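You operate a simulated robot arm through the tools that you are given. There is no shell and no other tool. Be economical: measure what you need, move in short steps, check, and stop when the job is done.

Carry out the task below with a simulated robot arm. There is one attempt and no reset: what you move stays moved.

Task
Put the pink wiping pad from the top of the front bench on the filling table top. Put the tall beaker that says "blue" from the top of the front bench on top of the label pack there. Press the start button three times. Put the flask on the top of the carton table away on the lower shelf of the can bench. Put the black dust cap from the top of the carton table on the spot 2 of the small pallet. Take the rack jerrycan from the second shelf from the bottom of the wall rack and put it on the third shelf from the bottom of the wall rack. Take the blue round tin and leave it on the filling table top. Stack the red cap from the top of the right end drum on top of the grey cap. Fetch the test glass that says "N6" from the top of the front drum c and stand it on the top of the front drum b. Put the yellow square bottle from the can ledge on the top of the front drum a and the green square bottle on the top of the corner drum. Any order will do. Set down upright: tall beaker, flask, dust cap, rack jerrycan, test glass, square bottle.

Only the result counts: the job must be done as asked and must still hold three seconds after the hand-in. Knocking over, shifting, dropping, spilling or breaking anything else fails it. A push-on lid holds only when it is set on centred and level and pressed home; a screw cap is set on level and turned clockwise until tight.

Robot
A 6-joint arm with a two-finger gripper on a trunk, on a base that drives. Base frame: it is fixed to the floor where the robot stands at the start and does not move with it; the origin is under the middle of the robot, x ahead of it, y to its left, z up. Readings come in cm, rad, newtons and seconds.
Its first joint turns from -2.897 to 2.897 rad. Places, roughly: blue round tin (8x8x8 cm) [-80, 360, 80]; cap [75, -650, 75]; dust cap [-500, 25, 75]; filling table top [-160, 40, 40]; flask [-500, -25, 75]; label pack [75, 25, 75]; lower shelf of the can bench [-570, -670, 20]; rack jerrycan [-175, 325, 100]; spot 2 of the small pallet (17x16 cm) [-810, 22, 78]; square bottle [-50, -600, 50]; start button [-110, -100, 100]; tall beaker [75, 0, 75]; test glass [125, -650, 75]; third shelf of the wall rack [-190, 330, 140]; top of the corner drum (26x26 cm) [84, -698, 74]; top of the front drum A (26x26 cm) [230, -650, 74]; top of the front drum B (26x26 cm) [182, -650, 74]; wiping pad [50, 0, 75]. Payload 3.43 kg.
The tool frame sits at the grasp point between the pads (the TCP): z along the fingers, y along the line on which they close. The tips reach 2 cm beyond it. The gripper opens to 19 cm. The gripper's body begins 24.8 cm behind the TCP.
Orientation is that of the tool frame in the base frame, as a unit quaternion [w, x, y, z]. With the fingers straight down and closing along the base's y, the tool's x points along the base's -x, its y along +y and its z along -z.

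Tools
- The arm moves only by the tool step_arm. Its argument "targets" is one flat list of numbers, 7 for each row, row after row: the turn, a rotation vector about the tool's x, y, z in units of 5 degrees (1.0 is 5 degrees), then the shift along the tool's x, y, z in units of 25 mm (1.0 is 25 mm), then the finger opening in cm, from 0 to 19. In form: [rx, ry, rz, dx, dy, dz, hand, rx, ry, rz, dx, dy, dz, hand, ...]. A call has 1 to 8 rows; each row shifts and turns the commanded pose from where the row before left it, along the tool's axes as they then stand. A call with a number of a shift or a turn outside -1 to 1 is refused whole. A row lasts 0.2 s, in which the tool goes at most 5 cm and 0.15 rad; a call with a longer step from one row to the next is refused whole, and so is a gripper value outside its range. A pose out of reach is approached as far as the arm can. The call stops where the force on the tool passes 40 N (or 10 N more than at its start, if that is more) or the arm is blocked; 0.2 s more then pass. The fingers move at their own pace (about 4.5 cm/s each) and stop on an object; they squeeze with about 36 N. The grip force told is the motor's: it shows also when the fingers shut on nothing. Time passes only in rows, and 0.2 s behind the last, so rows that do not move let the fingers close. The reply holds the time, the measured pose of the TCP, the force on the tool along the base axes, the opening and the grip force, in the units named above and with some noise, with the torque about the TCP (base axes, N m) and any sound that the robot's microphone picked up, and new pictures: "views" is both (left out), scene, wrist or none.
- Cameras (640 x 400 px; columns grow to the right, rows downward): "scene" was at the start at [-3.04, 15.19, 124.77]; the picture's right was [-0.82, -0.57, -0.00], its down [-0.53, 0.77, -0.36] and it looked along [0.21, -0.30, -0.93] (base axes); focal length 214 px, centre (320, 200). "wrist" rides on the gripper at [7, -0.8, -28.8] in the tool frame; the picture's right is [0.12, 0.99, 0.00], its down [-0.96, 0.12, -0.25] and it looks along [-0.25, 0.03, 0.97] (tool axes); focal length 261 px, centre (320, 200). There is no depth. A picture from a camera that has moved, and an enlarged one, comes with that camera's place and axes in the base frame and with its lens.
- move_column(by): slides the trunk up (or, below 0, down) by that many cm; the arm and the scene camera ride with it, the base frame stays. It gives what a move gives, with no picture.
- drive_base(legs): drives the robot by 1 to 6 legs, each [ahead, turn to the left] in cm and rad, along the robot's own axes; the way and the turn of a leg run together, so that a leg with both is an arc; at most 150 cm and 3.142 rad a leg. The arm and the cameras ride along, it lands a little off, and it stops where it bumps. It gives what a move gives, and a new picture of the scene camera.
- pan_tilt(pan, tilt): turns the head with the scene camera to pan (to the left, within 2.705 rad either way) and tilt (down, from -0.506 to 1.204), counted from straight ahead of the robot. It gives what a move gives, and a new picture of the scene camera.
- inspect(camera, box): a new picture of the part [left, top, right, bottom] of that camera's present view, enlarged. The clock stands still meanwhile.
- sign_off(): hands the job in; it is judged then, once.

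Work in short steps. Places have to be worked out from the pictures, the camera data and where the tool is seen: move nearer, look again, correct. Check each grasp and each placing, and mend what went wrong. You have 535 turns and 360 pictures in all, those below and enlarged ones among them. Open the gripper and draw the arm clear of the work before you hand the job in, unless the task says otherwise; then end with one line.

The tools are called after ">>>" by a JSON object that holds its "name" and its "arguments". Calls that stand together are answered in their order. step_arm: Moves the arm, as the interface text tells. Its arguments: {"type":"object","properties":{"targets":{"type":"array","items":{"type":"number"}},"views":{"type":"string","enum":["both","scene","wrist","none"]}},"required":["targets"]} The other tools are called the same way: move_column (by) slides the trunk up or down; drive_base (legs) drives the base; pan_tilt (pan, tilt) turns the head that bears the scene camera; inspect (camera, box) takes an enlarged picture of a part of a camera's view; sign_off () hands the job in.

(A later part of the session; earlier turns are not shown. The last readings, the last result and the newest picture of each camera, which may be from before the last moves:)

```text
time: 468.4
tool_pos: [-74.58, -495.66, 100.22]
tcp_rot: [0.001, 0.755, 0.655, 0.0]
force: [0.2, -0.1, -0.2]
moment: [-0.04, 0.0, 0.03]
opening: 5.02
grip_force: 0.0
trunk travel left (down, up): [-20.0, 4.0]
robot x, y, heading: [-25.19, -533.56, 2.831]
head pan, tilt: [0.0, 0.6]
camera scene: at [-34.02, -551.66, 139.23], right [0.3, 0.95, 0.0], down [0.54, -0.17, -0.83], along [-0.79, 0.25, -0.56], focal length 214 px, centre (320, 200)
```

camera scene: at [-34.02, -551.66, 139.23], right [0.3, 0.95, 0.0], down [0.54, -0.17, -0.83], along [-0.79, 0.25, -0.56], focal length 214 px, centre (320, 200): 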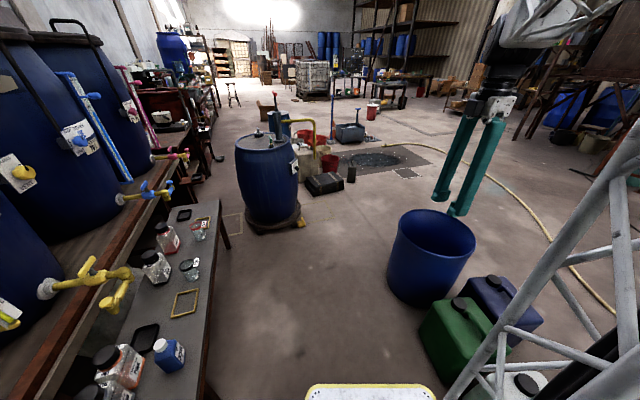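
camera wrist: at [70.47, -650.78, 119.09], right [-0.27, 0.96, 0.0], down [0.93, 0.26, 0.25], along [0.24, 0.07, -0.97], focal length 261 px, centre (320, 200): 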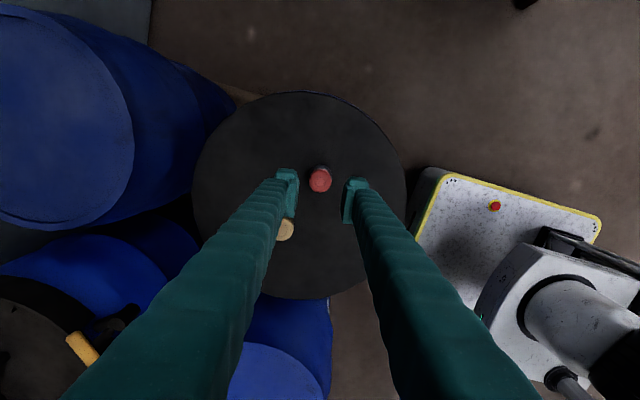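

Turn left to face the ledge.

>>> {"name": "drive_base", "arguments": {"legs": [[0, 1.88]]}}

>>> {"name": "step_arm", "arguments": {"targets": [0, 0, 0, 0, 0, 0, 10], "views": "wrist"}}

```text
time: 473.6
tool_pos: [-46.2, -592.32, 100.33]
tcp_rot: [0.001, -0.086, 0.996, 0.001]
force: [-0.1, 0.5, 0.0]
moment: [0.0, 0.02, 0.01]
opening: 4.96
grip_force: 0.0
trunk travel left (down, up): [-20.0, 4.0]
robot x, y, heading: [-24.88, -533.47, -1.571]
head pan, tilt: [0.0, 0.6]
camera scene: at [-5.42, -536.43, 139.23], right [-1.0, 0.0, 0.0], down [0.0, 0.56, -0.83], along [0.0, -0.83, -0.56], focal length 214 px, centre (320, 200)
```

scene: 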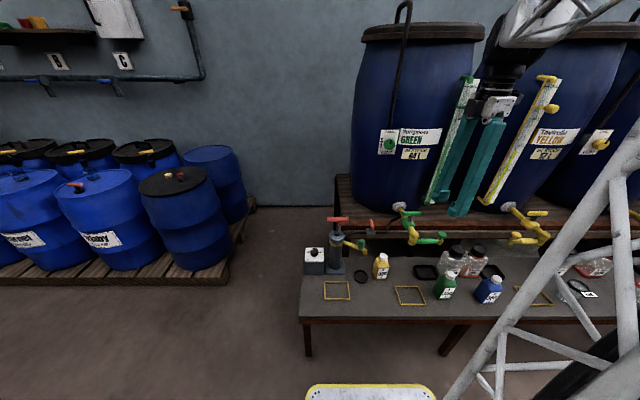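

```text
time: 474.0
tool_pos: [-46.09, -592.15, 100.29]
tcp_rot: [0.0, -0.085, 0.996, 0.002]
force: [0.0, 0.4, 1.2]
moment: [0.02, -0.01, 0.0]
opening: 8.44
grip_force: 0.2
trunk travel left (down, up): [-20.0, 4.0]
robot x, y, heading: [-25.13, -533.65, -1.574]
head pan, tilt: [0.0, 0.6]
camera wrist: at [-53.0, -594.39, 128.98], right [-0.29, 0.96, 0.0], down [0.93, 0.28, 0.25], along [0.24, 0.07, -0.97], focal length 261 px, centre (320, 200)
```

wrist: 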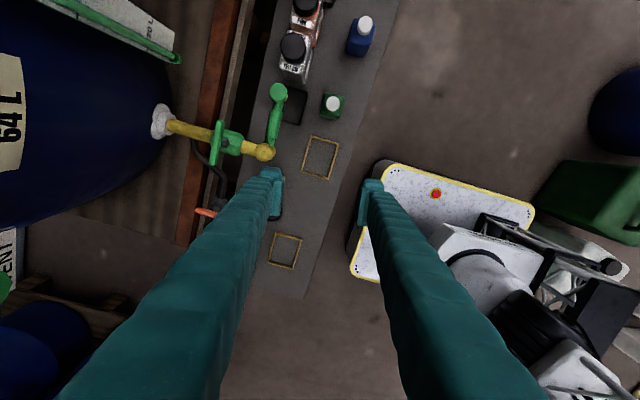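

Rotate the gripper to close along x (clear of taps), then move over the yellow bottle.

>>> {"name": "step_arm", "arguments": {"targets": [0, 0, 1, 0, 0, 0, 10, 0, 0, 1, 0, 0, 0, 10, 0, 0, 1, 0, 0, 0, 10, 0, 0, 1, 0, 0, 0, 10, 0, 0, 1, 0, 0, 0, 10, 0, 0, 1, 0, 0, 0, 10, 0, 0, 1, 0, 0, 0, 10, 0, 0, 1, 0, 0, 0, 10], "views": "none"}}

>>> {"name": "step_arm", "arguments": {"targets": [0, 0, 1, 0, 0, 0, 10, 0, 0, 1, 0, 0, 0, 10, 0, 0, 1, 0, 0, 0, 10, 0, 0, 1, 0, 0, 0, 10, 0, 0, 1, 0, 0, 0, 10, 0, 0, 1, 0, 0, 0, 10, 0, 0, 1, 0, 0, 0, 10, 0, 0, 1, 0, 0, 0, 10], "views": "none"}}

>>> {"name": "step_arm", "arguments": {"targets": [0, 0, 1, 0, 0, 0, 10, 0, 0, 1, 0, 0, 0, 10, 0, 0, 1, 0, 0, 0, 10, 0, 0, 0.95, 0, 0, 0, 10, 0, 0, 0, 0, 1, 0, 10, 0, 0, 0, 0, 1, 0, 10, 0, 0, 0, 0, 1, 0, 10, 0, 0, 0, 0, 1, 0, 10], "views": "wrist"}}

```text
time: 475.8
tool_pos: [-46.16, -592.25, 100.32]
tcp_rot: [0.0, 0.262, 0.965, 0.0]
force: [-0.8, -0.6, 0.4]
moment: [0.01, 0.02, 0.02]
opening: 9.99
grip_force: 0.0
trunk travel left (down, up): [-20.0, 4.0]
robot x, y, heading: [-25.13, -533.16, -1.571]
head pan, tilt: [0.0, 0.6]
```

```text
time: 477.6
tool_pos: [-46.1, -592.16, 100.3]
tcp_rot: [0.0, 0.576, 0.818, 0.001]
force: [-1.2, -0.5, 1.1]
moment: [0.0, -0.01, -0.04]
opening: 10.0
grip_force: 0.1
trunk travel left (down, up): [-20.0, 4.0]
robot x, y, heading: [-24.93, -533.71, -1.572]
head pan, tilt: [0.0, 0.6]
```

```text
time: 479.4
tool_pos: [-36.07, -592.29, 100.09]
tcp_rot: [0.001, 0.707, 0.707, 0.001]
force: [-0.3, -0.7, 0.1]
moment: [-0.02, -0.03, 0.0]
opening: 9.99
grip_force: 0.2
trunk travel left (down, up): [-20.0, 4.0]
robot x, y, heading: [-24.96, -533.43, -1.576]
head pan, tilt: [0.0, 0.6]
camera wrist: at [-36.91, -585.25, 128.92], right [0.99, 0.12, 0.0], down [0.12, -0.96, 0.25], along [0.03, -0.24, -0.97], focal length 261 px, centre (320, 200)
```

wrist: 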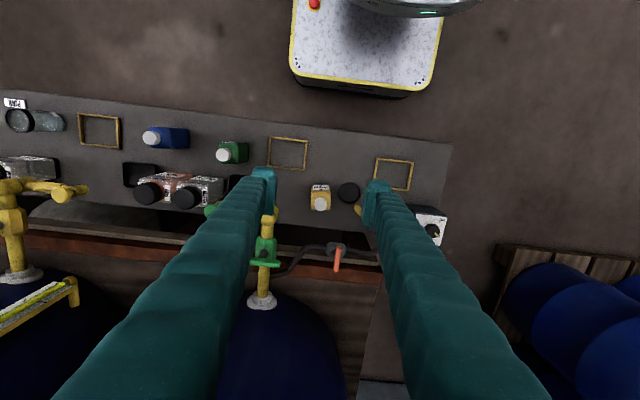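

Fingers splay outward higher up, so a vertical grip would foul the pump spout. I'll tilt the tool 35° forward and approach from the front. Back up 12 cm and tilt.

>>> {"name": "drive_base", "arguments": {"legs": [[-12, 0]]}}

>>> {"name": "step_arm", "arguments": {"targets": [0, -1, 0, 0, 0, 0, 10, 0, -1, 0, 0, 0, 0, 10, 0, -1, 0, 0, 0, 0, 10, 0, -1, 0, 0, 0, 0, 10, 0, -1, 0, 0, 0, 0, 10, 0, -1, 0, 0, 0, 0, 10, 0, -1, 0, 0, 0, 0, 10], "views": "wrist"}}

```text
time: 480.6
tool_pos: [-36.02, -580.47, 99.94]
tcp_rot: [0.0, 0.706, 0.708, 0.002]
force: [-0.1, -0.2, 0.8]
moment: [0.05, -0.04, 0.02]
opening: 10.0
grip_force: 0.0
trunk travel left (down, up): [-20.0, 4.0]
robot x, y, heading: [-24.65, -522.14, -1.572]
head pan, tilt: [0.0, 0.6]
camera scene: at [-5.43, -524.57, 139.23], right [-1.0, 0.0, 0.0], down [0.0, 0.57, -0.82], along [0.0, -0.82, -0.57], focal length 214 px, centre (320, 200)
```

scene: 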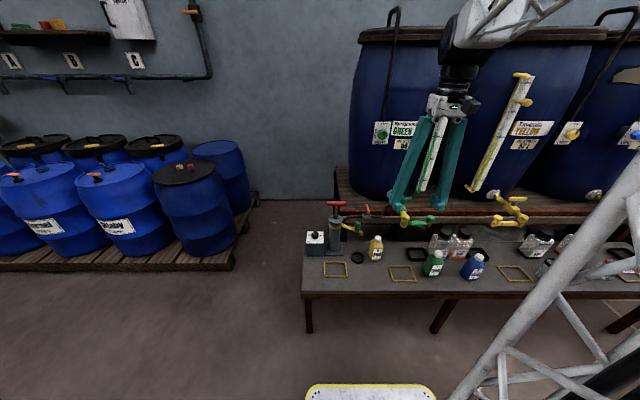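

```text
time: 482.2
tool_pos: [-36.01, -580.49, 100.24]
tcp_rot: [0.212, 0.674, 0.675, -0.212]
force: [-0.4, -0.3, 0.0]
moment: [0.04, 0.0, 0.02]
opening: 9.99
grip_force: 0.2
trunk travel left (down, up): [-20.0, 4.0]
robot x, y, heading: [-24.96, -521.75, -1.567]
head pan, tilt: [0.0, 0.6]
camera wrist: at [-36.9, -558.25, 119.73], right [0.99, 0.1, -0.07], down [0.12, -0.65, 0.75], along [0.03, -0.76, -0.65], focal length 261 px, centre (320, 200)
```

wrist: 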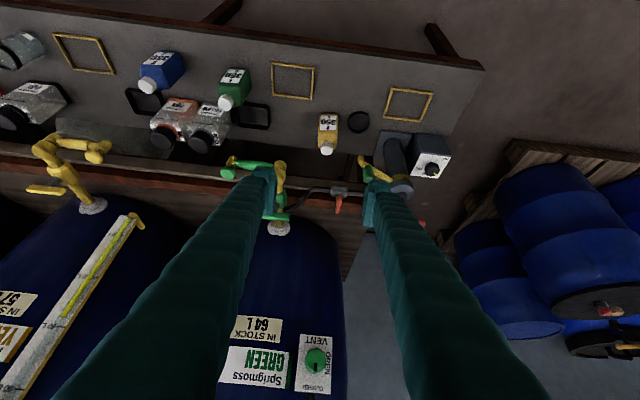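

Tilt is fine. Yellow bottle axis ≈(-34.8,-602), top z≈64. Move to a pre-approach 15 cm back along the tool axis.

>>> {"name": "step_arm", "arguments": {"targets": [0, 0, 0, 0.21, 0.035, 0.95, 10, 0, 0, 0, 0.21, 0.035, 0.95, 10, 0, 0, 0, 0.21, 0.035, 0.95, 10, 0, 0, 0, 0.21, 0.035, 0.95, 10, 0, 0, 0, 0.21, 0.035, 0.95, 10, 0, 0, 0, 0.21, 0.035, 0.95, 10, 0, 0, 0, 0.21, 0.035, 0.95, 10, 0, 0, 0, 0.21, 0.035, 0.95, 10], "views": "none"}}

>>> {"name": "step_arm", "arguments": {"targets": [0, 0, 0, 0.21, 0.035, 0.95, 9, 0, 0, 0, 0.21, 0.035, 0.95, 9, 0, 0, 0, 0.21, 0.035, 0.95, 9, 0, 0, 0, 0.21, 0.035, 0.95, 9, 0, 0, 0, 0.21, 0.035, 0.9, 9, 0, 0, 0, 0.21, 0.035, 0.9, 9], "views": "wrist"}}

```text
time: 484.0
tool_pos: [-35.36, -587.75, 82.07]
tcp_rot: [0.212, 0.674, 0.675, -0.212]
force: [-0.7, 1.5, 0.4]
moment: [-0.06, 0.02, -0.07]
opening: 9.99
grip_force: 0.0
trunk travel left (down, up): [-20.0, 4.0]
robot x, y, heading: [-25.16, -521.94, -1.568]
head pan, tilt: [0.0, 0.6]
```

```text
time: 485.4
tool_pos: [-34.57, -593.45, 68.84]
tcp_rot: [0.211, 0.674, 0.676, -0.209]
force: [0.1, 0.9, -0.1]
moment: [-0.01, 0.01, -0.01]
opening: 9.01
grip_force: 0.2
trunk travel left (down, up): [-20.0, 4.0]
robot x, y, heading: [-25.11, -521.89, -1.569]
head pan, tilt: [0.0, 0.6]
camera wrist: at [-35.6, -571.29, 88.68], right [0.99, 0.1, -0.07], down [0.12, -0.65, 0.75], along [0.03, -0.75, -0.66], focal length 261 px, centre (320, 200)
```

wrist: 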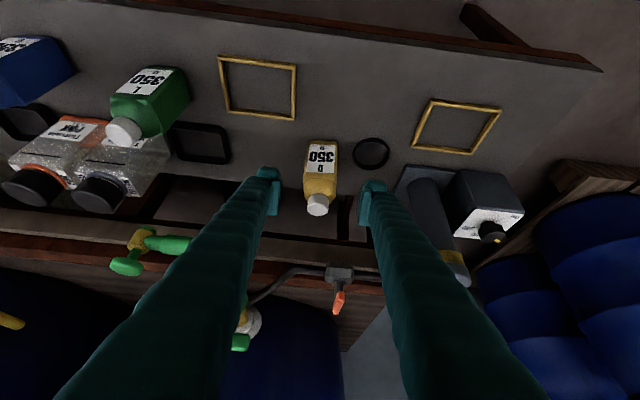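

Bottle is centred. Advance along the tool axis to grip height.

>>> {"name": "step_arm", "arguments": {"targets": [0, 0, 0, 0, 0, 0.97, 9, 0, 0, 0, 0.02, 0, 0.97, 9, 0, 0, 0, 0.02, 0, 0.97, 9, 0, 0, 0, 0.02, 0, 0.97, 9, 0, 0, 0, 0.02, 0, 0.97, 9, 0, 0, 0, 0.02, 0, 0.8, 9], "views": "wrist"}}

```text
time: 486.8
tool_pos: [-33.06, -601.62, 59.64]
tcp_rot: [0.215, 0.679, 0.672, -0.203]
force: [0.1, 0.7, 1.0]
moment: [-0.01, 0.01, -0.02]
opening: 9.04
grip_force: 0.0
out of reach, approached as far as the arm can: row 4, 5, 6
trunk travel left (down, up): [-20.0, 4.0]
robot x, y, heading: [-25.43, -522.24, -1.567]
head pan, tilt: [0.0, 0.6]
camera wrist: at [-34.38, -579.54, 79.5], right [0.99, 0.09, -0.05], down [0.1, -0.65, 0.75], along [0.04, -0.75, -0.66], focal length 261 px, centre (320, 200)
```

wrist: 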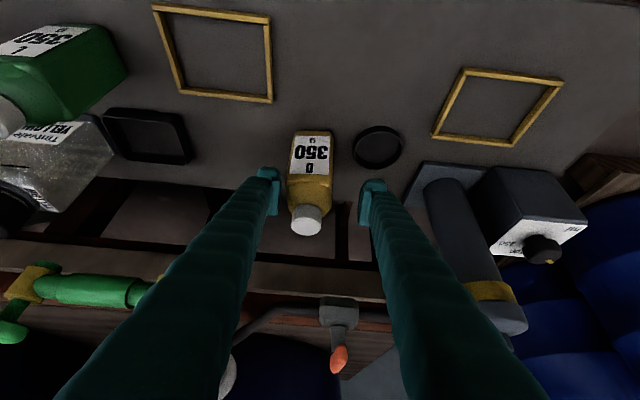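

Arm limit at this trunk height. Back off, lower the trunk 8 cm, and re-approach.

>>> {"name": "step_arm", "arguments": {"targets": [0, 0, 0, 0, 0, -1, 9, 0, 0, 0, 0, 0, -1, 9, 0, 0, 0, 0, 0, -1, 9, 0, 0, 0, 0, 0, -1, 9], "views": "none"}}

>>> {"name": "move_column", "arguments": {"by": -9}}

```text
time: 487.8
tool_pos: [-33.04, -596.05, 68.15]
tcp_rot: [0.212, 0.674, 0.675, -0.211]
force: [0.5, -0.4, -0.1]
moment: [0.03, 0.01, 0.0]
opening: 9.01
grip_force: 0.1
out of reach, approached as far as the arm can: row 1
trunk travel left (down, up): [-20.0, 4.0]
robot x, y, heading: [-24.9, -521.94, -1.563]
head pan, tilt: [0.0, 0.6]
```

```text
time: 489.0
tool_pos: [-33.02, -596.16, 59.28]
tcp_rot: [0.213, 0.674, 0.675, -0.212]
force: [0.0, 0.6, -1.3]
moment: [0.0, -0.01, 0.0]
opening: 9.01
grip_force: 0.1
trunk travel left (down, up): [-11.0, 13.0]
robot x, y, heading: [-25.4, -521.65, -1.572]
head pan, tilt: [0.0, 0.6]
```

Shift left 1.8 cm, then forward/down onto the bottle.

>>> {"name": "step_arm", "arguments": {"targets": [0, 0, 0, 0, -0.72, 0, 9, 0, 0, 0, -0.42, 0, 0.67, 9, 0, 0, 0, -0.42, 0, 0.67, 9, 0, 0, 0, -0.42, 0, 0.67, 9], "views": "wrist"}}

```text
time: 490.0
tool_pos: [-34.97, -601.6, 56.95]
tcp_rot: [0.212, 0.675, 0.675, -0.212]
force: [0.6, -0.1, 0.1]
moment: [0.01, 0.03, -0.02]
opening: 9.02
grip_force: 0.2
trunk travel left (down, up): [-11.0, 13.0]
robot x, y, heading: [-25.0, -521.66, -1.568]
head pan, tilt: [0.0, 0.6]
camera wrist: at [-35.8, -579.35, 76.55], right [0.99, 0.1, -0.07], down [0.12, -0.65, 0.75], along [0.03, -0.76, -0.65], focal length 261 px, centre (320, 200)
```

wrist: 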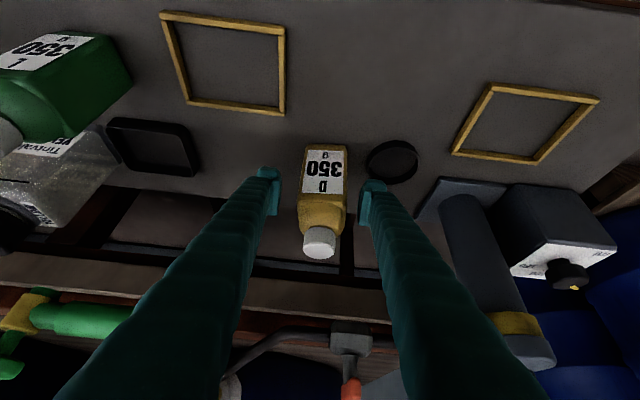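

Close and lift.

>>> {"name": "step_arm", "arguments": {"targets": [0, 0, 0, 0, 0, 0, 7, 0, 0, 0, 0, 0, 0, 5.5, 0, 0, 0, 0, 0, 0, 4, 0, 0, 0, 0, 0, 0, 2, 0, 0, 0, 0, 0, 0, 0, 0, 0, 0, 0, 0, 0, 0], "views": "none"}}

>>> {"name": "step_arm", "arguments": {"targets": [0, 0, 0, -0.12, 0, -0.2, 0, 0, 0, 0, -0.3, 0, -0.4, 0, 0, 0, 0, -0.57, 0, -0.82, 0, 0, 0, 0, -0.57, 0, -0.82, 0, 0, 0, 0, -0.57, 0, -0.82, 0], "views": "wrist"}}

```text
time: 491.4
tool_pos: [-34.81, -601.62, 56.99]
tcp_rot: [0.214, 0.673, 0.676, -0.211]
force: [0.6, 0.6, 1.2]
moment: [-0.01, -0.26, 0.12]
opening: 5.71
grip_force: 36.1
trunk travel left (down, up): [-11.0, 13.0]
robot x, y, heading: [-25.04, -521.63, -1.571]
head pan, tilt: [0.0, 0.6]
```

```text
time: 492.6
tool_pos: [-34.92, -601.35, 66.26]
tcp_rot: [0.212, 0.675, 0.675, -0.212]
force: [-0.4, -0.9, -4.1]
moment: [0.09, -0.02, 0.01]
opening: 5.7
grip_force: 35.8
trunk travel left (down, up): [-11.0, 13.0]
robot x, y, heading: [-25.25, -521.8, -1.574]
head pan, tilt: [0.0, 0.6]
camera wrist: at [-35.79, -579.25, 85.84], right [0.99, 0.1, -0.07], down [0.12, -0.65, 0.75], along [0.03, -0.76, -0.66], focal length 261 px, centre (320, 200)
```

wrist: 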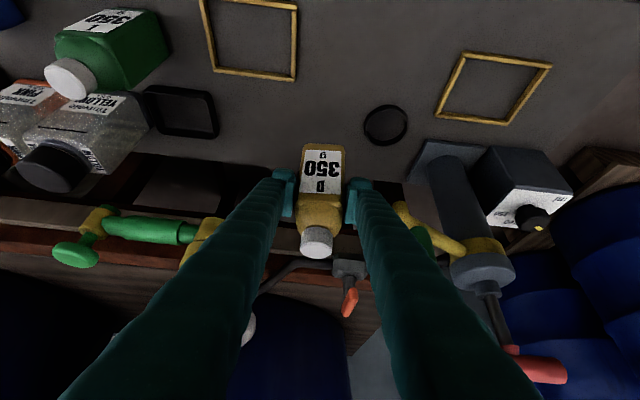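

Yellow bottle held. Draw it back and up.

>>> {"name": "step_arm", "arguments": {"targets": [0, 0, 0, 0.43, 0, -0.79, 0, 0, 0, 0, 0.43, 0, -0.79, 0, 0, 0, 0, 0.43, 0, -0.79, 0, 0, 0, 0, 0.43, 0, -0.79, 0, 0, 0, 0, 0.2, 0, -0.95, 0, 0, 0, 0, 0.2, 0, -0.95, 0, 0, 0, 0, 0, 0, -1, 0, 0, 0, 0, 0, 0, -1, 0], "views": "none"}}

>>> {"name": "move_column", "arguments": {"by": 13}}

```text
time: 494.4
tool_pos: [-34.82, -587.15, 77.58]
tcp_rot: [0.213, 0.674, 0.676, -0.211]
force: [-0.1, 0.2, -4.5]
moment: [0.08, -0.03, 0.0]
opening: 5.65
grip_force: 35.7
trunk travel left (down, up): [-11.0, 13.0]
robot x, y, heading: [-25.19, -521.63, -1.57]
head pan, tilt: [0.0, 0.6]
```

```text
time: 496.0
tool_pos: [-34.75, -587.14, 90.65]
tcp_rot: [0.213, 0.673, 0.676, -0.212]
force: [0.1, 0.5, -2.3]
moment: [0.05, 0.02, -0.02]
opening: 5.6
grip_force: 36.1
trunk travel left (down, up): [-24.0, 0.0]
robot x, y, heading: [-24.86, -522.07, -1.569]
head pan, tilt: [0.0, 0.6]
```

Raise a bit more and drive to drum A.

>>> {"name": "step_arm", "arguments": {"targets": [0, 0, 0, -0.57, 0, -0.82, 0, 0, 0, 0, -0.57, 0, -0.82, 0], "views": "none"}}

>>> {"name": "drive_base", "arguments": {"legs": [[0, 1.42], [130, 0], [126, 0], [0, -1.42]]}}

```text
time: 496.6
tool_pos: [-34.86, -587.1, 95.64]
tcp_rot: [0.212, 0.675, 0.675, -0.211]
force: [-0.4, -0.6, -3.4]
moment: [0.09, -0.01, 0.02]
opening: 5.61
grip_force: 35.8
trunk travel left (down, up): [-24.0, 0.0]
robot x, y, heading: [-24.91, -521.44, -1.567]
head pan, tilt: [0.0, 0.6]
```

```text
time: 498.3
tool_pos: [-15.57, -587.04, 95.57]
tcp_rot: [0.24, 0.569, 0.766, -0.178]
force: [0.5, -0.2, -3.1]
moment: [0.01, 0.01, 0.03]
opening: 5.58
grip_force: 35.8
trunk travel left (down, up): [-24.0, 0.0]
robot x, y, heading: [-24.77, -521.57, -1.272]
head pan, tilt: [0.0, 0.6]
stopped in leg 1: the robot was blocked; the commanded pose is now the measured one
camera scene: at [-5.47, -518.7, 143.23], right [-0.96, -0.29, 0.0], down [-0.16, 0.54, -0.83], along [0.24, -0.79, -0.56], focal length 214 px, centre (320, 200)
```

scene: 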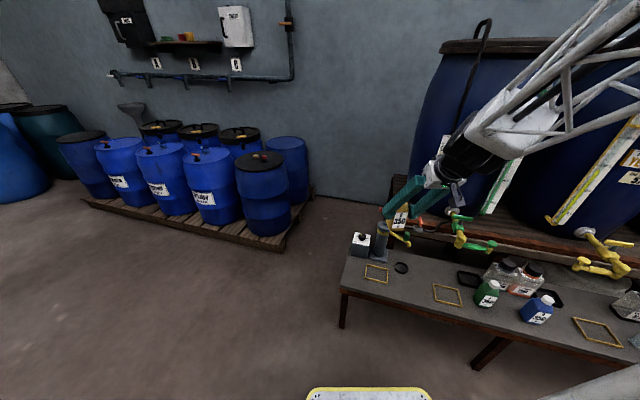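

Blocked — probably the rear bumped a jug. Look back.

>>> {"name": "pan_tilt", "arguments": {"pan": -2.6, "tilt": 0.8}}

```text
time: 500.6
tool_pos: [-15.43, -586.99, 95.62]
tcp_rot: [0.241, 0.568, 0.766, -0.178]
force: [-0.3, 0.0, -3.0]
moment: [0.07, 0.04, 0.0]
opening: 5.55
grip_force: 35.8
trunk travel left (down, up): [-24.0, 0.0]
robot x, y, heading: [-25.11, -522.04, -1.276]
head pan, tilt: [-2.601, 0.799]
camera scene: at [-10.28, -518.65, 142.85], right [-0.97, 0.26, 0.0], down [0.15, 0.58, -0.8], along [-0.21, -0.77, -0.6], focal length 214 px, centre (320, 200)
```

scene: 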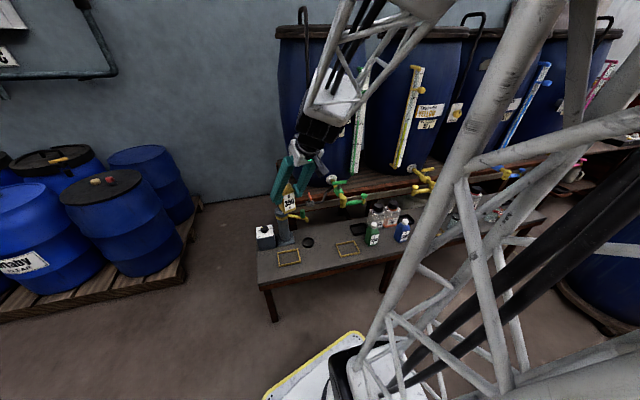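

>>> {"name": "pan_tilt", "arguments": {"pan": 2.6, "tilt": 0.8}}

```text
time: 504.7
tool_pos: [-15.45, -587.08, 95.62]
tcp_rot: [0.241, 0.568, 0.766, -0.178]
force: [1.3, -0.1, -3.6]
moment: [0.1, 0.01, -0.01]
opening: 5.52
grip_force: 36.1
trunk travel left (down, up): [-24.0, 0.0]
robot x, y, heading: [-25.01, -521.71, -1.277]
head pan, tilt: [2.601, 0.799]
camera scene: at [-6.07, -502.42, 141.54], right [0.97, -0.24, 0.0], down [-0.17, -0.7, -0.7], along [0.17, 0.68, -0.72], focal length 214 px, centre (320, 200)
```

scene: 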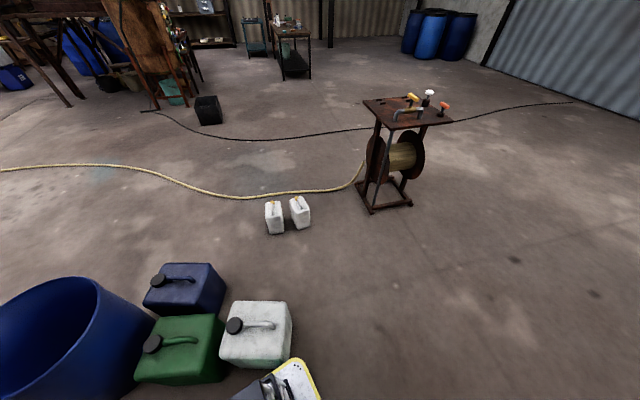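

The rear touched the white jug (it appears unmoved). Pull ahead 13 cm, then continue the turn and drive to A.

>>> {"name": "pan_tilt", "arguments": {"pan": 0, "tilt": 0.6}}

>>> {"name": "drive_base", "arguments": {"legs": [[12, 0], [0, 1.13]]}}

```text
time: 507.1
tool_pos: [-15.36, -586.92, 95.56]
tcp_rot: [0.241, 0.568, 0.766, -0.178]
force: [-0.2, 0.1, -3.3]
moment: [0.07, 0.02, 0.02]
opening: 5.5
grip_force: 36.2
trunk travel left (down, up): [-24.0, 0.0]
robot x, y, heading: [-25.11, -521.95, -1.276]
head pan, tilt: [0.0, 0.6]
camera scene: at [-5.46, -518.7, 143.23], right [-0.96, -0.29, 0.0], down [-0.16, 0.54, -0.82], along [0.24, -0.79, -0.57], focal length 214 px, centre (320, 200)
```

scene: 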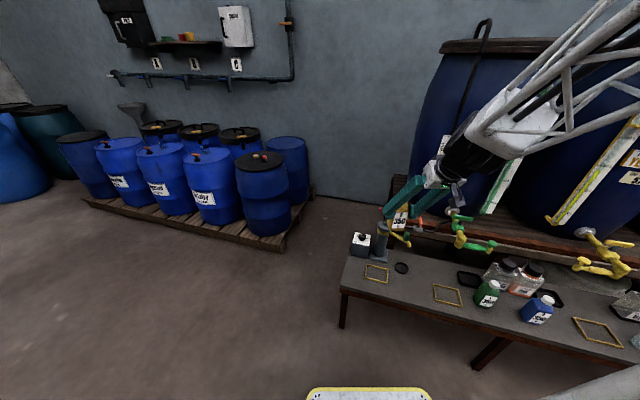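

```text
time: 511.3
tool_pos: [41.9, -551.15, 95.58]
tcp_rot: [0.299, 0.061, 0.952, -0.019]
force: [-0.1, 0.8, -3.8]
moment: [0.04, 0.07, -0.01]
opening: 5.5
grip_force: 36.5
trunk travel left (down, up): [-24.0, 0.0]
robot x, y, heading: [-21.4, -532.87, -0.13]
head pan, tilt: [0.0, 0.6]
camera scene: at [-16.48, -513.74, 143.23], right [-0.13, -0.99, 0.0], down [-0.56, 0.07, -0.83], along [0.82, -0.11, -0.56], focal length 214 px, centre (320, 200)
```

scene: 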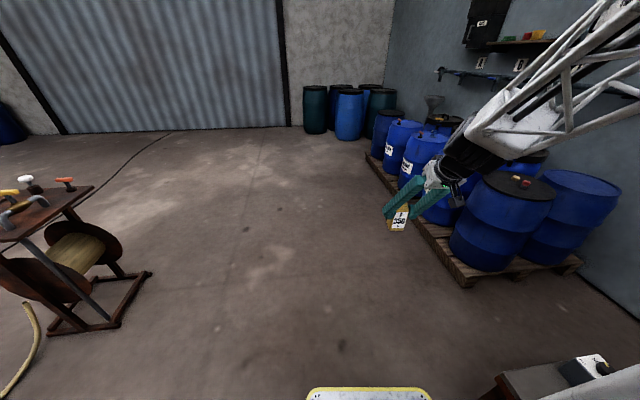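

Drive along to A and turn toward it.

>>> {"name": "drive_base", "arguments": {"legs": [[125, 0], [122, 0], [0, -1.44]]}}

>>> {"name": "step_arm", "arguments": {"targets": [0, 0, 0, 0, 0, 0, 0], "views": "wrist"}}

```text
time: 527.1
tool_pos: [215.2, -632.21, 95.68]
tcp_rot: [0.215, 0.668, 0.68, -0.21]
force: [0.5, -0.2, -2.7]
moment: [0.09, 0.02, -0.02]
opening: 5.49
grip_force: 36.2
trunk travel left (down, up): [-24.0, 0.0]
robot x, y, heading: [223.88, -566.65, -1.556]
head pan, tilt: [0.0, 0.6]
camera scene: at [243.5, -569.26, 143.23], right [-1.0, -0.02, 0.0], down [-0.01, 0.56, -0.83], along [0.01, -0.82, -0.56], focal length 214 px, centre (320, 200)
```

scene: 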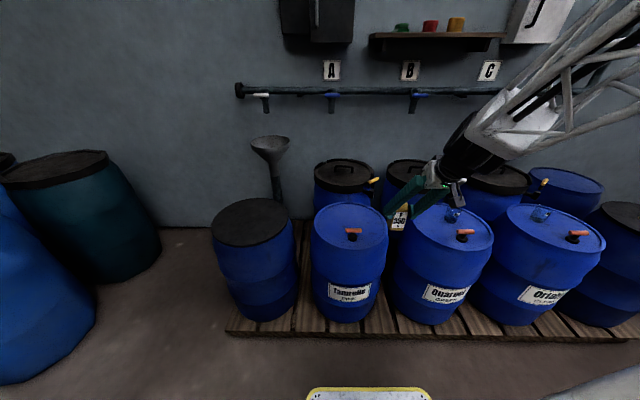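

```text
time: 527.5
tool_pos: [215.18, -632.25, 95.62]
tcp_rot: [0.214, 0.669, 0.681, -0.209]
force: [-0.7, -0.6, -3.2]
moment: [0.04, 0.03, 0.01]
opening: 5.49
grip_force: 36.1
trunk travel left (down, up): [-24.0, 0.0]
robot x, y, heading: [223.82, -566.72, -1.554]
head pan, tilt: [0.0, 0.6]
camera wrist: at [213.89, -610.04, 115.18], right [0.99, 0.12, -0.07], down [0.13, -0.65, 0.75], along [0.04, -0.75, -0.66], focal length 261 px, centre (320, 200)
```

wrist: 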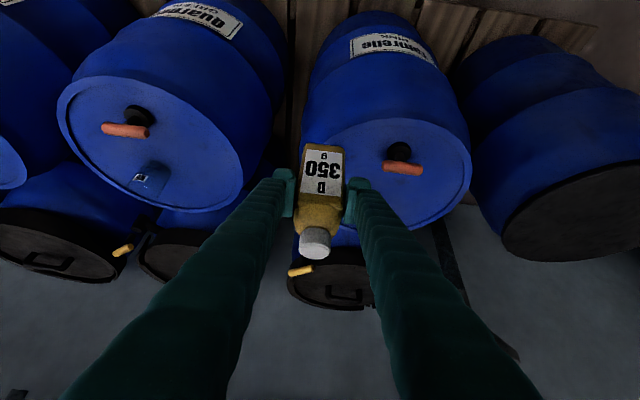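

Place at ≈(231,-654) on A, behind its valve. Move over it at this height.

>>> {"name": "step_arm", "arguments": {"targets": [0, 0, 0, -0.9, 0.79, 0.62, 0, 0, 0, 0, -0.9, 0.79, 0.62, 0, 0, 0, 0, -0.9, 0.79, 0.62, 0, 0, 0, 0, -0.9, 0.79, 0.62, 0, 0, 0, 0, -0.9, 0.79, 0.62, 0, 0, 0, 0, -0.9, 0.79, 0.62, 0, 0, 0, 0, -0.9, 0.79, 0.62, 0, 0, 0, 0, -0.9, 0.77, 0.65, 0], "views": "both"}}

```text
time: 529.3
tool_pos: [231.43, -653.86, 95.75]
tcp_rot: [0.214, 0.669, 0.68, -0.21]
force: [-0.1, 0.0, -3.8]
moment: [0.03, -0.09, 0.08]
opening: 5.54
grip_force: 35.9
trunk travel left (down, up): [-24.0, 0.0]
robot x, y, heading: [223.3, -566.62, -1.556]
head pan, tilt: [0.0, 0.6]
camera scene: at [243.49, -569.22, 143.23], right [-1.0, -0.02, 0.0], down [-0.01, 0.56, -0.83], along [0.01, -0.83, -0.56], focal length 214 px, centre (320, 200)
camera wrist: at [230.13, -631.69, 115.29], right [0.99, 0.12, -0.07], down [0.13, -0.65, 0.75], along [0.04, -0.76, -0.65], focal length 261 px, centre (320, 200)
```

scene: 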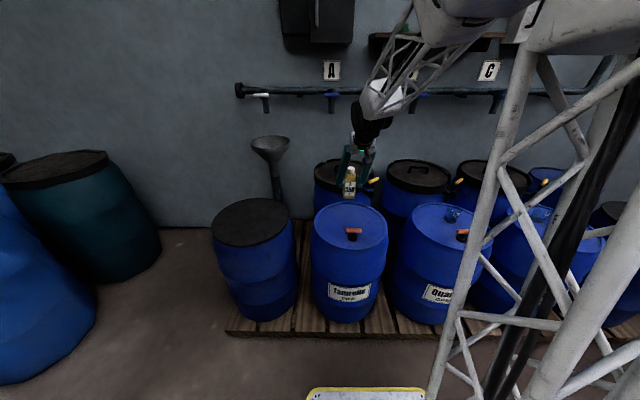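
wrist: 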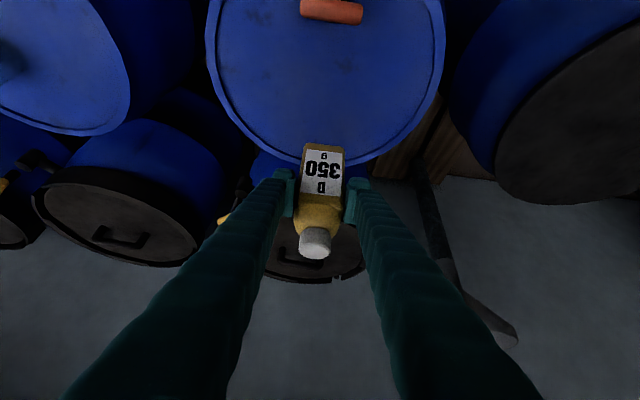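

Drop point lies well inside A's top. Lower.

>>> {"name": "step_arm", "arguments": {"targets": [0, 0, 0, 0.571, 0, 0.823, 0, 0, 0, 0, 0.571, 0, 0.823, 0, 0, 0, 0, 0.571, 0, 0.823, 0, 0, 0, 0, 0.571, 0, 0.823, 0, 0, 0, 0, 0.45, 0, 0.65, 0], "views": "none"}}

>>> {"name": "step_arm", "arguments": {"targets": [0, 0, 0, 0.1, 0, 0.14, 0, 0, 0, 0, 0.1, 0, 0.14, 0], "views": "none"}}

>>> {"name": "step_arm", "arguments": {"targets": [0, 0, 0, 0.08, 0, 0.12, 0, 0, 0, 0, 0.08, 0, 0.12, 0], "views": "none"}}

>>> {"name": "step_arm", "arguments": {"targets": [0, 0, 0, 0.07, 0, 0.1, 0, 0, 0, 0, 0.07, 0, 0.1, 0], "views": "none"}}

```text
time: 530.5
tool_pos: [231.36, -653.75, 83.78]
tcp_rot: [0.214, 0.669, 0.68, -0.21]
force: [0.9, 0.0, -3.4]
moment: [0.05, -0.05, 0.0]
opening: 5.52
grip_force: 36.3
trunk travel left (down, up): [-24.0, 0.0]
robot x, y, heading: [224.06, -567.08, -1.55]
head pan, tilt: [0.0, 0.6]
```

```text
time: 531.1
tool_pos: [231.4, -653.75, 83.13]
tcp_rot: [0.215, 0.668, 0.681, -0.211]
force: [-0.2, 5.9, 16.3]
moment: [-0.34, 0.31, -0.09]
opening: 5.5
grip_force: 35.9
trunk travel left (down, up): [-24.0, 0.0]
robot x, y, heading: [223.72, -566.62, -1.55]
head pan, tilt: [0.0, 0.6]
```

```text
time: 531.6
tool_pos: [231.48, -653.97, 82.76]
tcp_rot: [0.216, 0.667, 0.681, -0.21]
force: [-1.3, 1.5, 19.4]
moment: [0.31, 0.23, 0.03]
opening: 5.5
grip_force: 36.8
trunk travel left (down, up): [-24.0, 0.0]
robot x, y, heading: [224.06, -566.51, -1.554]
head pan, tilt: [0.0, 0.6]
stopped in row 2: the force on the tool passed its limit at 41 N (the readings are from after the stop); the commanded pose is now the measured one
```

```text
time: 532.1
tool_pos: [231.48, -654.18, 82.73]
tcp_rot: [0.218, 0.667, 0.68, -0.212]
force: [-1.0, 1.1, 18.6]
moment: [0.33, 0.26, -0.02]
opening: 5.52
grip_force: 36.0
trunk travel left (down, up): [-24.0, 0.0]
robot x, y, heading: [223.93, -566.21, -1.555]
head pan, tilt: [0.0, 0.6]
stopped in row 2: the force on the tool passed its limit at 40 N (the readings are from after the stop); the commanded pose is now the measured one
```

Contact. Relieve and inspect the bottle before opening.

>>> {"name": "step_arm", "arguments": {"targets": [0, 0, 0, -0.06, 0, -0.09, 0, 0, 0, 0, 0, 0, 0, 0], "views": "both"}}

>>> {"name": "inspect", "arguments": {"camera": "scene", "box": [300, 150, 400, 270]}}

```text
time: 532.7
tool_pos: [231.43, -654.07, 82.75]
tcp_rot: [0.218, 0.668, 0.68, -0.21]
force: [1.1, -0.9, -0.5]
moment: [-0.2, 0.05, 0.01]
opening: 5.5
grip_force: 36.3
trunk travel left (down, up): [-24.0, 0.0]
robot x, y, heading: [223.96, -566.47, -1.55]
head pan, tilt: [0.0, 0.6]
camera scene: at [243.51, -569.24, 143.21], right [-1.0, -0.02, 0.0], down [-0.01, 0.56, -0.83], along [0.01, -0.82, -0.56], focal length 214 px, centre (320, 200)
camera wrist: at [230.05, -631.8, 102.11], right [0.99, 0.12, -0.07], down [0.13, -0.64, 0.76], along [0.05, -0.76, -0.65], focal length 261 px, centre (320, 200)
```

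scene: 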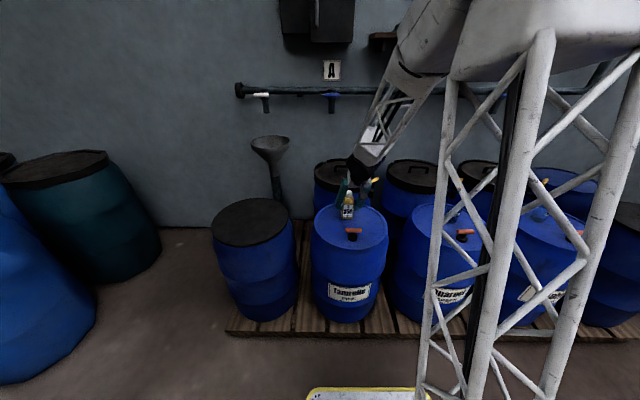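
wrist: 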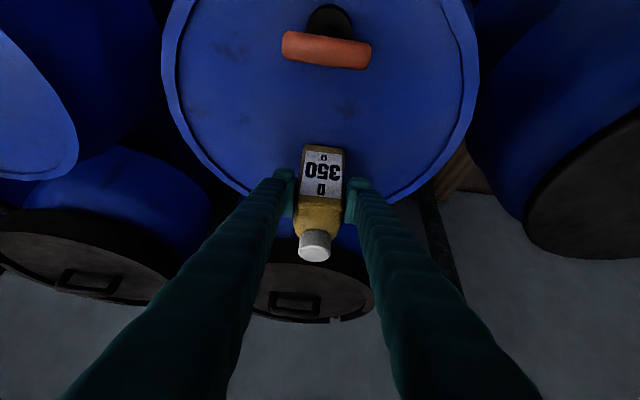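

```text
3.33 times, centred on (350, 210) of scene
camera zoom: at [243.51, -569.24, 143.21], right [-1.0, -0.02, 0.0], down [-0.01, 0.56, -0.83], along [0.01, -0.82, -0.56], focal length 715 px, centre (220, 167)
```

zoom: 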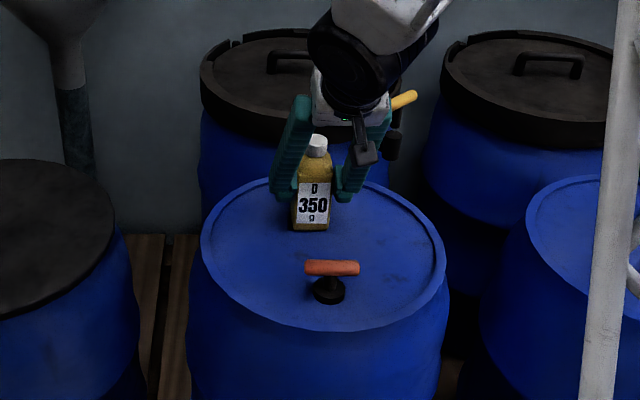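

Bottle stands upright on A's lid. Open and back out along the tool axis.

>>> {"name": "step_arm", "arguments": {"targets": [0, 0, 0, 0, 0, 0, 6, 0, 0, 0, 0, 0, 0, 7, 0, 0, 0, 0, 0, 0, 8, 0, 0, 0, 0, 0, -0.5, 8, 0, 0, 0, 0, 0, -1, 8, 0, 0, 0, 0, 0, -1, 8, 0, 0, 0, 0, 0, -1, 8, 0, 0, 0, 0, 0, -1, 8], "views": "both"}}

```text
time: 534.5
tool_pos: [231.24, -647.83, 91.89]
tcp_rot: [0.217, 0.667, 0.68, -0.211]
force: [-0.6, 0.3, 0.3]
moment: [0.02, -0.02, 0.0]
opening: 7.98
grip_force: 0.1
trunk travel left (down, up): [-24.0, 0.0]
robot x, y, heading: [223.63, -566.53, -1.554]
head pan, tilt: [0.0, 0.6]
camera scene: at [243.51, -569.28, 143.23], right [-1.0, -0.02, 0.0], down [-0.01, 0.57, -0.82], along [0.01, -0.82, -0.57], focal length 214 px, centre (320, 200)
camera wrist: at [229.87, -625.44, 111.34], right [0.99, 0.12, -0.07], down [0.13, -0.64, 0.76], along [0.05, -0.76, -0.65], focal length 261 px, centre (320, 200)
```

scene: 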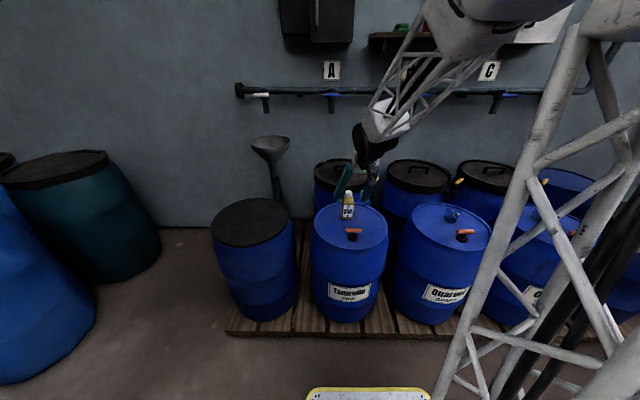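
wrist: 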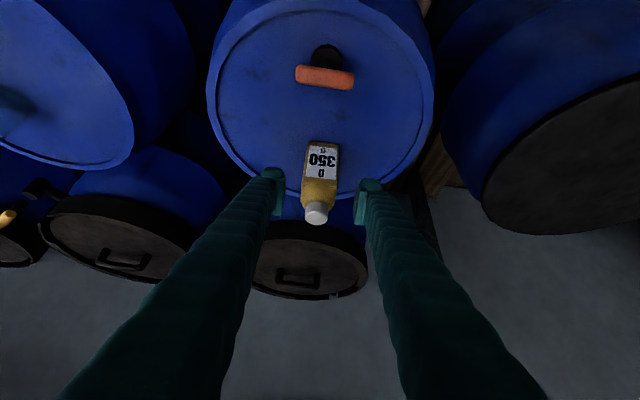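

Yellow done. Retreat the arm and return to the ledge for the green bottle, stopping near (-12,-532).

>>> {"name": "step_arm", "arguments": {"targets": [0, 0, 0, 0, 0, -1, 8, 0, 0, 0, 0, 0, -1, 8, 0, 0, 0, 0, 0, -1, 8, 0, 0, 0, 0, 0, -1, 8, 0, 0, 0, 0, 0, -1, 8, 0, 0, 0, 0, 0, -1, 8], "views": "none"}}

>>> {"name": "drive_base", "arguments": {"legs": [[0, -1.733], [120, 0], [118, 0], [0, 1.72]]}}

```text
time: 535.9
tool_pos: [231.03, -638.92, 104.36]
tcp_rot: [0.218, 0.667, 0.681, -0.211]
force: [0.4, 0.7, -0.2]
moment: [0.04, 0.01, -0.02]
opening: 8.0
grip_force: 0.1
trunk travel left (down, up): [-24.0, 0.0]
robot x, y, heading: [223.98, -566.5, -1.551]
head pan, tilt: [0.0, 0.6]
```

```text
time: 556.4
tool_pos: [-8.13, -604.67, 104.34]
tcp_rot: [0.216, 0.673, 0.675, -0.213]
force: [-0.4, 0.7, 0.7]
moment: [0.05, 0.03, -0.01]
opening: 8.01
grip_force: 0.1
trunk travel left (down, up): [-24.0, 0.0]
robot x, y, heading: [-14.33, -532.44, -1.571]
head pan, tilt: [0.0, 0.6]
camera scene: at [5.4, -535.18, 143.23], right [-1.0, 0.0, 0.0], down [0.0, 0.56, -0.83], along [0.0, -0.83, -0.56], focal length 214 px, centre (320, 200)
```

scene: 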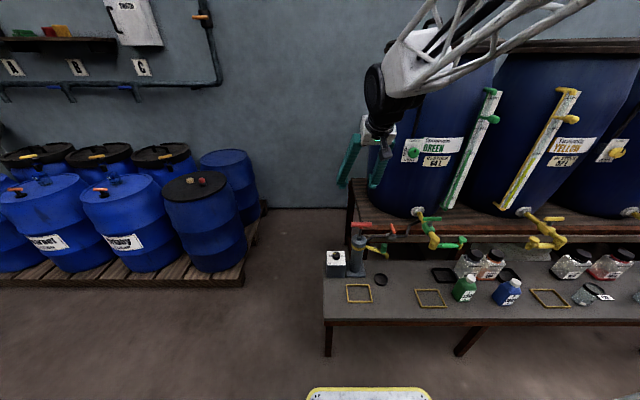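

Lower the trunk and move the tool laterally to the green bottle's pre-approach.

>>> {"name": "move_column", "arguments": {"by": -13}}

>>> {"name": "step_arm", "arguments": {"targets": [0, 0, 0, 0.36, -0.98, -0.11, 9, 0, 0, 0, 0.36, -0.98, -0.11, 9, 0, 0, 0, 0.36, -0.98, -0.11, 9, 0, 0, 0, 0.36, -0.98, -0.11, 9, 0, 0, 0, 0.36, -0.98, -0.11, 9, 0, 0, 0, 0.36, -0.98, -0.11, 9, 0, 0, 0, 0.36, -0.98, -0.11, 9, 0, 0, 0, 0.36, -0.98, -0.11, 9], "views": "none"}}

>>> {"name": "step_arm", "arguments": {"targets": [0, 0, 0, 0.36, -0.98, -0.11, 9, 0, 0, 0, 0.36, -0.98, -0.11, 9, 0, 0, 0, 0.36, -0.98, -0.11, 9, 0, 0, 0, 0.36, -0.98, -0.11, 9, 0, 0, 0, 0.36, -0.98, -0.11, 9, 0, 0, 0, 0.36, -0.98, -0.11, 9, 0, 0, 0, 0.36, -0.98, -0.11, 9, 0, 0, 0, 0.36, -0.98, -0.11, 9], "views": "none"}}

>>> {"name": "step_arm", "arguments": {"targets": [0, 0, 0, 0.36, -0.98, -0.11, 9, 0, 0, 0, 0.36, -0.98, -0.11, 9, 0, 0, 0, 0.36, -0.98, -0.11, 9, 0, 0, 0, 0.36, -0.98, -0.11, 9, 0, 0, 0, 0.36, -0.68, -0.11, 9], "views": "wrist"}}

```text
time: 558.0
tool_pos: [-8.12, -604.53, 91.22]
tcp_rot: [0.216, 0.673, 0.675, -0.213]
force: [0.4, 0.6, -0.4]
moment: [0.01, 0.0, -0.01]
opening: 8.0
grip_force: 0.1
trunk travel left (down, up): [-11.0, 13.0]
robot x, y, heading: [-14.06, -532.23, -1.565]
head pan, tilt: [0.0, 0.6]
```

```text
time: 559.8
tool_pos: [-27.83, -597.49, 89.0]
tcp_rot: [0.216, 0.673, 0.675, -0.213]
force: [0.0, -0.6, 0.6]
moment: [0.04, 0.0, 0.01]
opening: 9.03
grip_force: 0.1
trunk travel left (down, up): [-11.0, 13.0]
robot x, y, heading: [-14.49, -532.26, -1.572]
head pan, tilt: [0.0, 0.6]
```

```text
time: 561.6
tool_pos: [-47.28, -590.52, 86.42]
tcp_rot: [0.215, 0.673, 0.675, -0.212]
force: [0.2, 0.5, -0.5]
moment: [0.0, 0.06, -0.01]
opening: 9.0
grip_force: 0.1
trunk travel left (down, up): [-11.0, 13.0]
robot x, y, heading: [-14.11, -532.33, -1.57]
head pan, tilt: [0.0, 0.6]
```

```text
time: 562.8
tool_pos: [-58.91, -586.11, 84.8]
tcp_rot: [0.216, 0.672, 0.676, -0.212]
force: [0.4, -0.6, 0.2]
moment: [0.01, 0.04, -0.02]
opening: 9.01
grip_force: 0.1
trunk travel left (down, up): [-11.0, 13.0]
robot x, y, heading: [-14.15, -532.28, -1.569]
head pan, tilt: [0.0, 0.6]
camera wrist: at [-59.94, -563.8, 104.28], right [0.99, 0.1, -0.07], down [0.12, -0.64, 0.76], along [0.03, -0.76, -0.65], focal length 261 px, centre (320, 200)
```

wrist: 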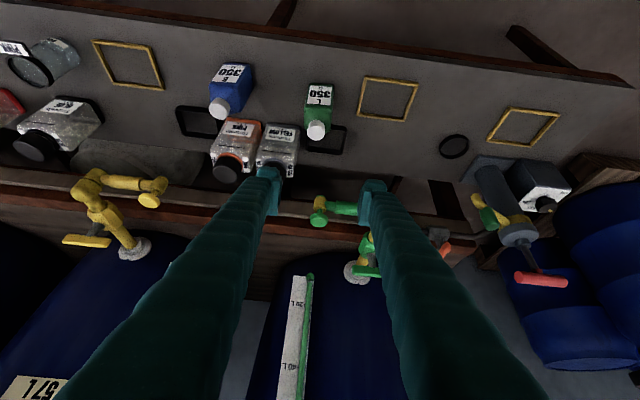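

Green bottle at ≈(-60.6,-592). Descend to its pre-approach.

>>> {"name": "step_arm", "arguments": {"targets": [0, 0, 0, 0.725, -0.11, 0.96, 9, 0, 0, 0, 0.725, -0.11, 0.96, 9, 0, 0, 0, 0.725, -0.11, 0.96, 9, 0, 0, 0, 0.725, -0.11, 0.96, 9, 0, 0, 0, 0.725, -0.11, 0.96, 9, 0, 0, 0, 0.725, -0.11, 0.96, 9], "views": "wrist"}}

```text
time: 564.2
tool_pos: [-60.67, -585.38, 67.17]
tcp_rot: [0.215, 0.672, 0.675, -0.214]
force: [0.2, 0.2, 1.6]
moment: [-0.01, 0.06, -0.08]
opening: 9.0
grip_force: 0.0
trunk travel left (down, up): [-11.0, 13.0]
robot x, y, heading: [-14.66, -532.68, -1.563]
head pan, tilt: [0.0, 0.6]
camera wrist: at [-61.67, -562.99, 86.45], right [0.99, 0.1, -0.07], down [0.12, -0.64, 0.76], along [0.03, -0.76, -0.65], focal length 261 px, centre (320, 200)
```

wrist: 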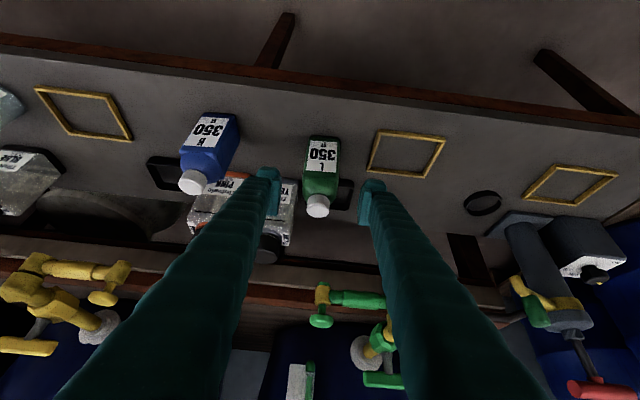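

>>> {"name": "step_arm", "arguments": {"targets": [0, 0, 0, 0.06, -0.03, 0.95, 9, 0, 0, 0, 0.06, 0, 0.95, 9, 0, 0, 0, 0.06, 0, 0.95, 9, 0, 0, 0, 0.06, 0, 0.95, 9, 0, 0, 0, 0.06, 0, 0.95, 9], "views": "wrist"}}

```text
time: 565.4
tool_pos: [-60.6, -591.74, 56.91]
tcp_rot: [0.216, 0.673, 0.675, -0.213]
force: [0.5, 0.1, 0.4]
moment: [0.02, 0.0, -0.01]
opening: 9.02
grip_force: 0.1
trunk travel left (down, up): [-11.0, 13.0]
robot x, y, heading: [-14.38, -532.16, -1.565]
head pan, tilt: [0.0, 0.6]
camera wrist: at [-61.51, -569.43, 76.31], right [0.99, 0.1, -0.07], down [0.12, -0.64, 0.76], along [0.03, -0.76, -0.65], focal length 261 px, centre (320, 200)
```

wrist: 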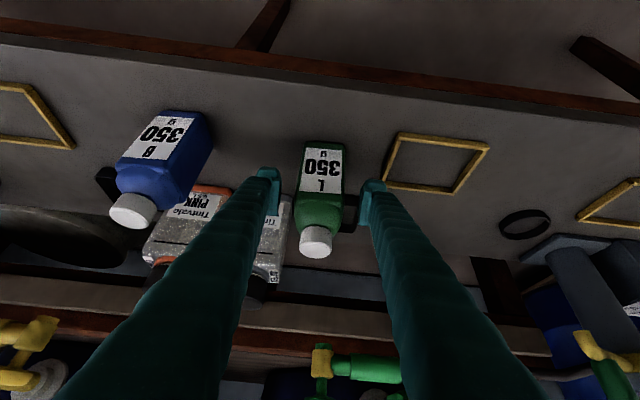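

Close on the green bottle and lift.

>>> {"name": "step_arm", "arguments": {"targets": [0, 0, 0, 0, 0, 0, 7, 0, 0, 0, 0, 0, 0, 5.5, 0, 0, 0, 0, 0, 0, 4, 0, 0, 0, 0, 0, 0, 2, 0, 0, 0, 0, 0, 0, 0, 0, 0, 0, 0, 0, 0, 0], "views": "none"}}

>>> {"name": "step_arm", "arguments": {"targets": [0, 0, 0, -0.12, 0, -0.2, 0, 0, 0, 0, -0.3, 0, -0.4, 0, 0, 0, 0, -0.57, 0, -0.82, 0, 0, 0, 0, -0.57, 0, -0.82, 0, 0, 0, 0, 0, 0, -1, 0, 0, 0, 0, 0, 0, -1, 0, 0, 0, 0, 0, 0, -1, 0], "views": "wrist"}}

```text
time: 566.8
tool_pos: [-60.46, -591.77, 56.97]
tcp_rot: [0.215, 0.673, 0.674, -0.213]
force: [0.1, 0.4, 0.0]
moment: [0.0, -0.18, 0.05]
opening: 5.54
grip_force: 36.1
trunk travel left (down, up): [-11.0, 13.0]
robot x, y, heading: [-14.34, -532.15, -1.572]
head pan, tilt: [0.0, 0.6]
```

```text
time: 568.4
tool_pos: [-60.59, -587.37, 69.61]
tcp_rot: [0.216, 0.673, 0.674, -0.214]
force: [0.1, 0.2, -3.4]
moment: [0.02, -0.05, 0.03]
opening: 5.57
grip_force: 36.1
trunk travel left (down, up): [-11.0, 13.0]
robot x, y, heading: [-14.31, -532.37, -1.57]
head pan, tilt: [0.0, 0.6]
camera wrist: at [-61.69, -564.98, 89.11], right [0.99, 0.1, -0.07], down [0.12, -0.64, 0.76], along [0.04, -0.76, -0.65], focal length 261 px, centre (320, 200)
```

wrist: 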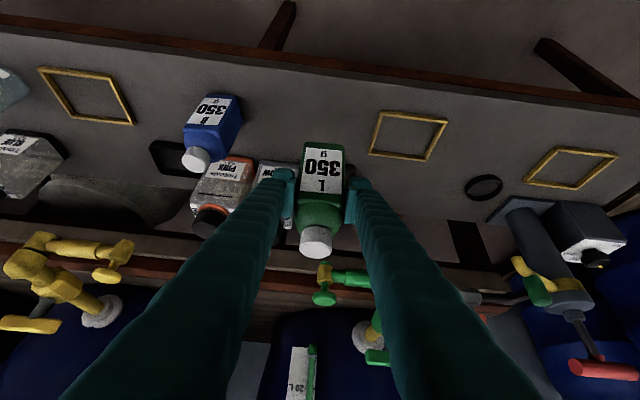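

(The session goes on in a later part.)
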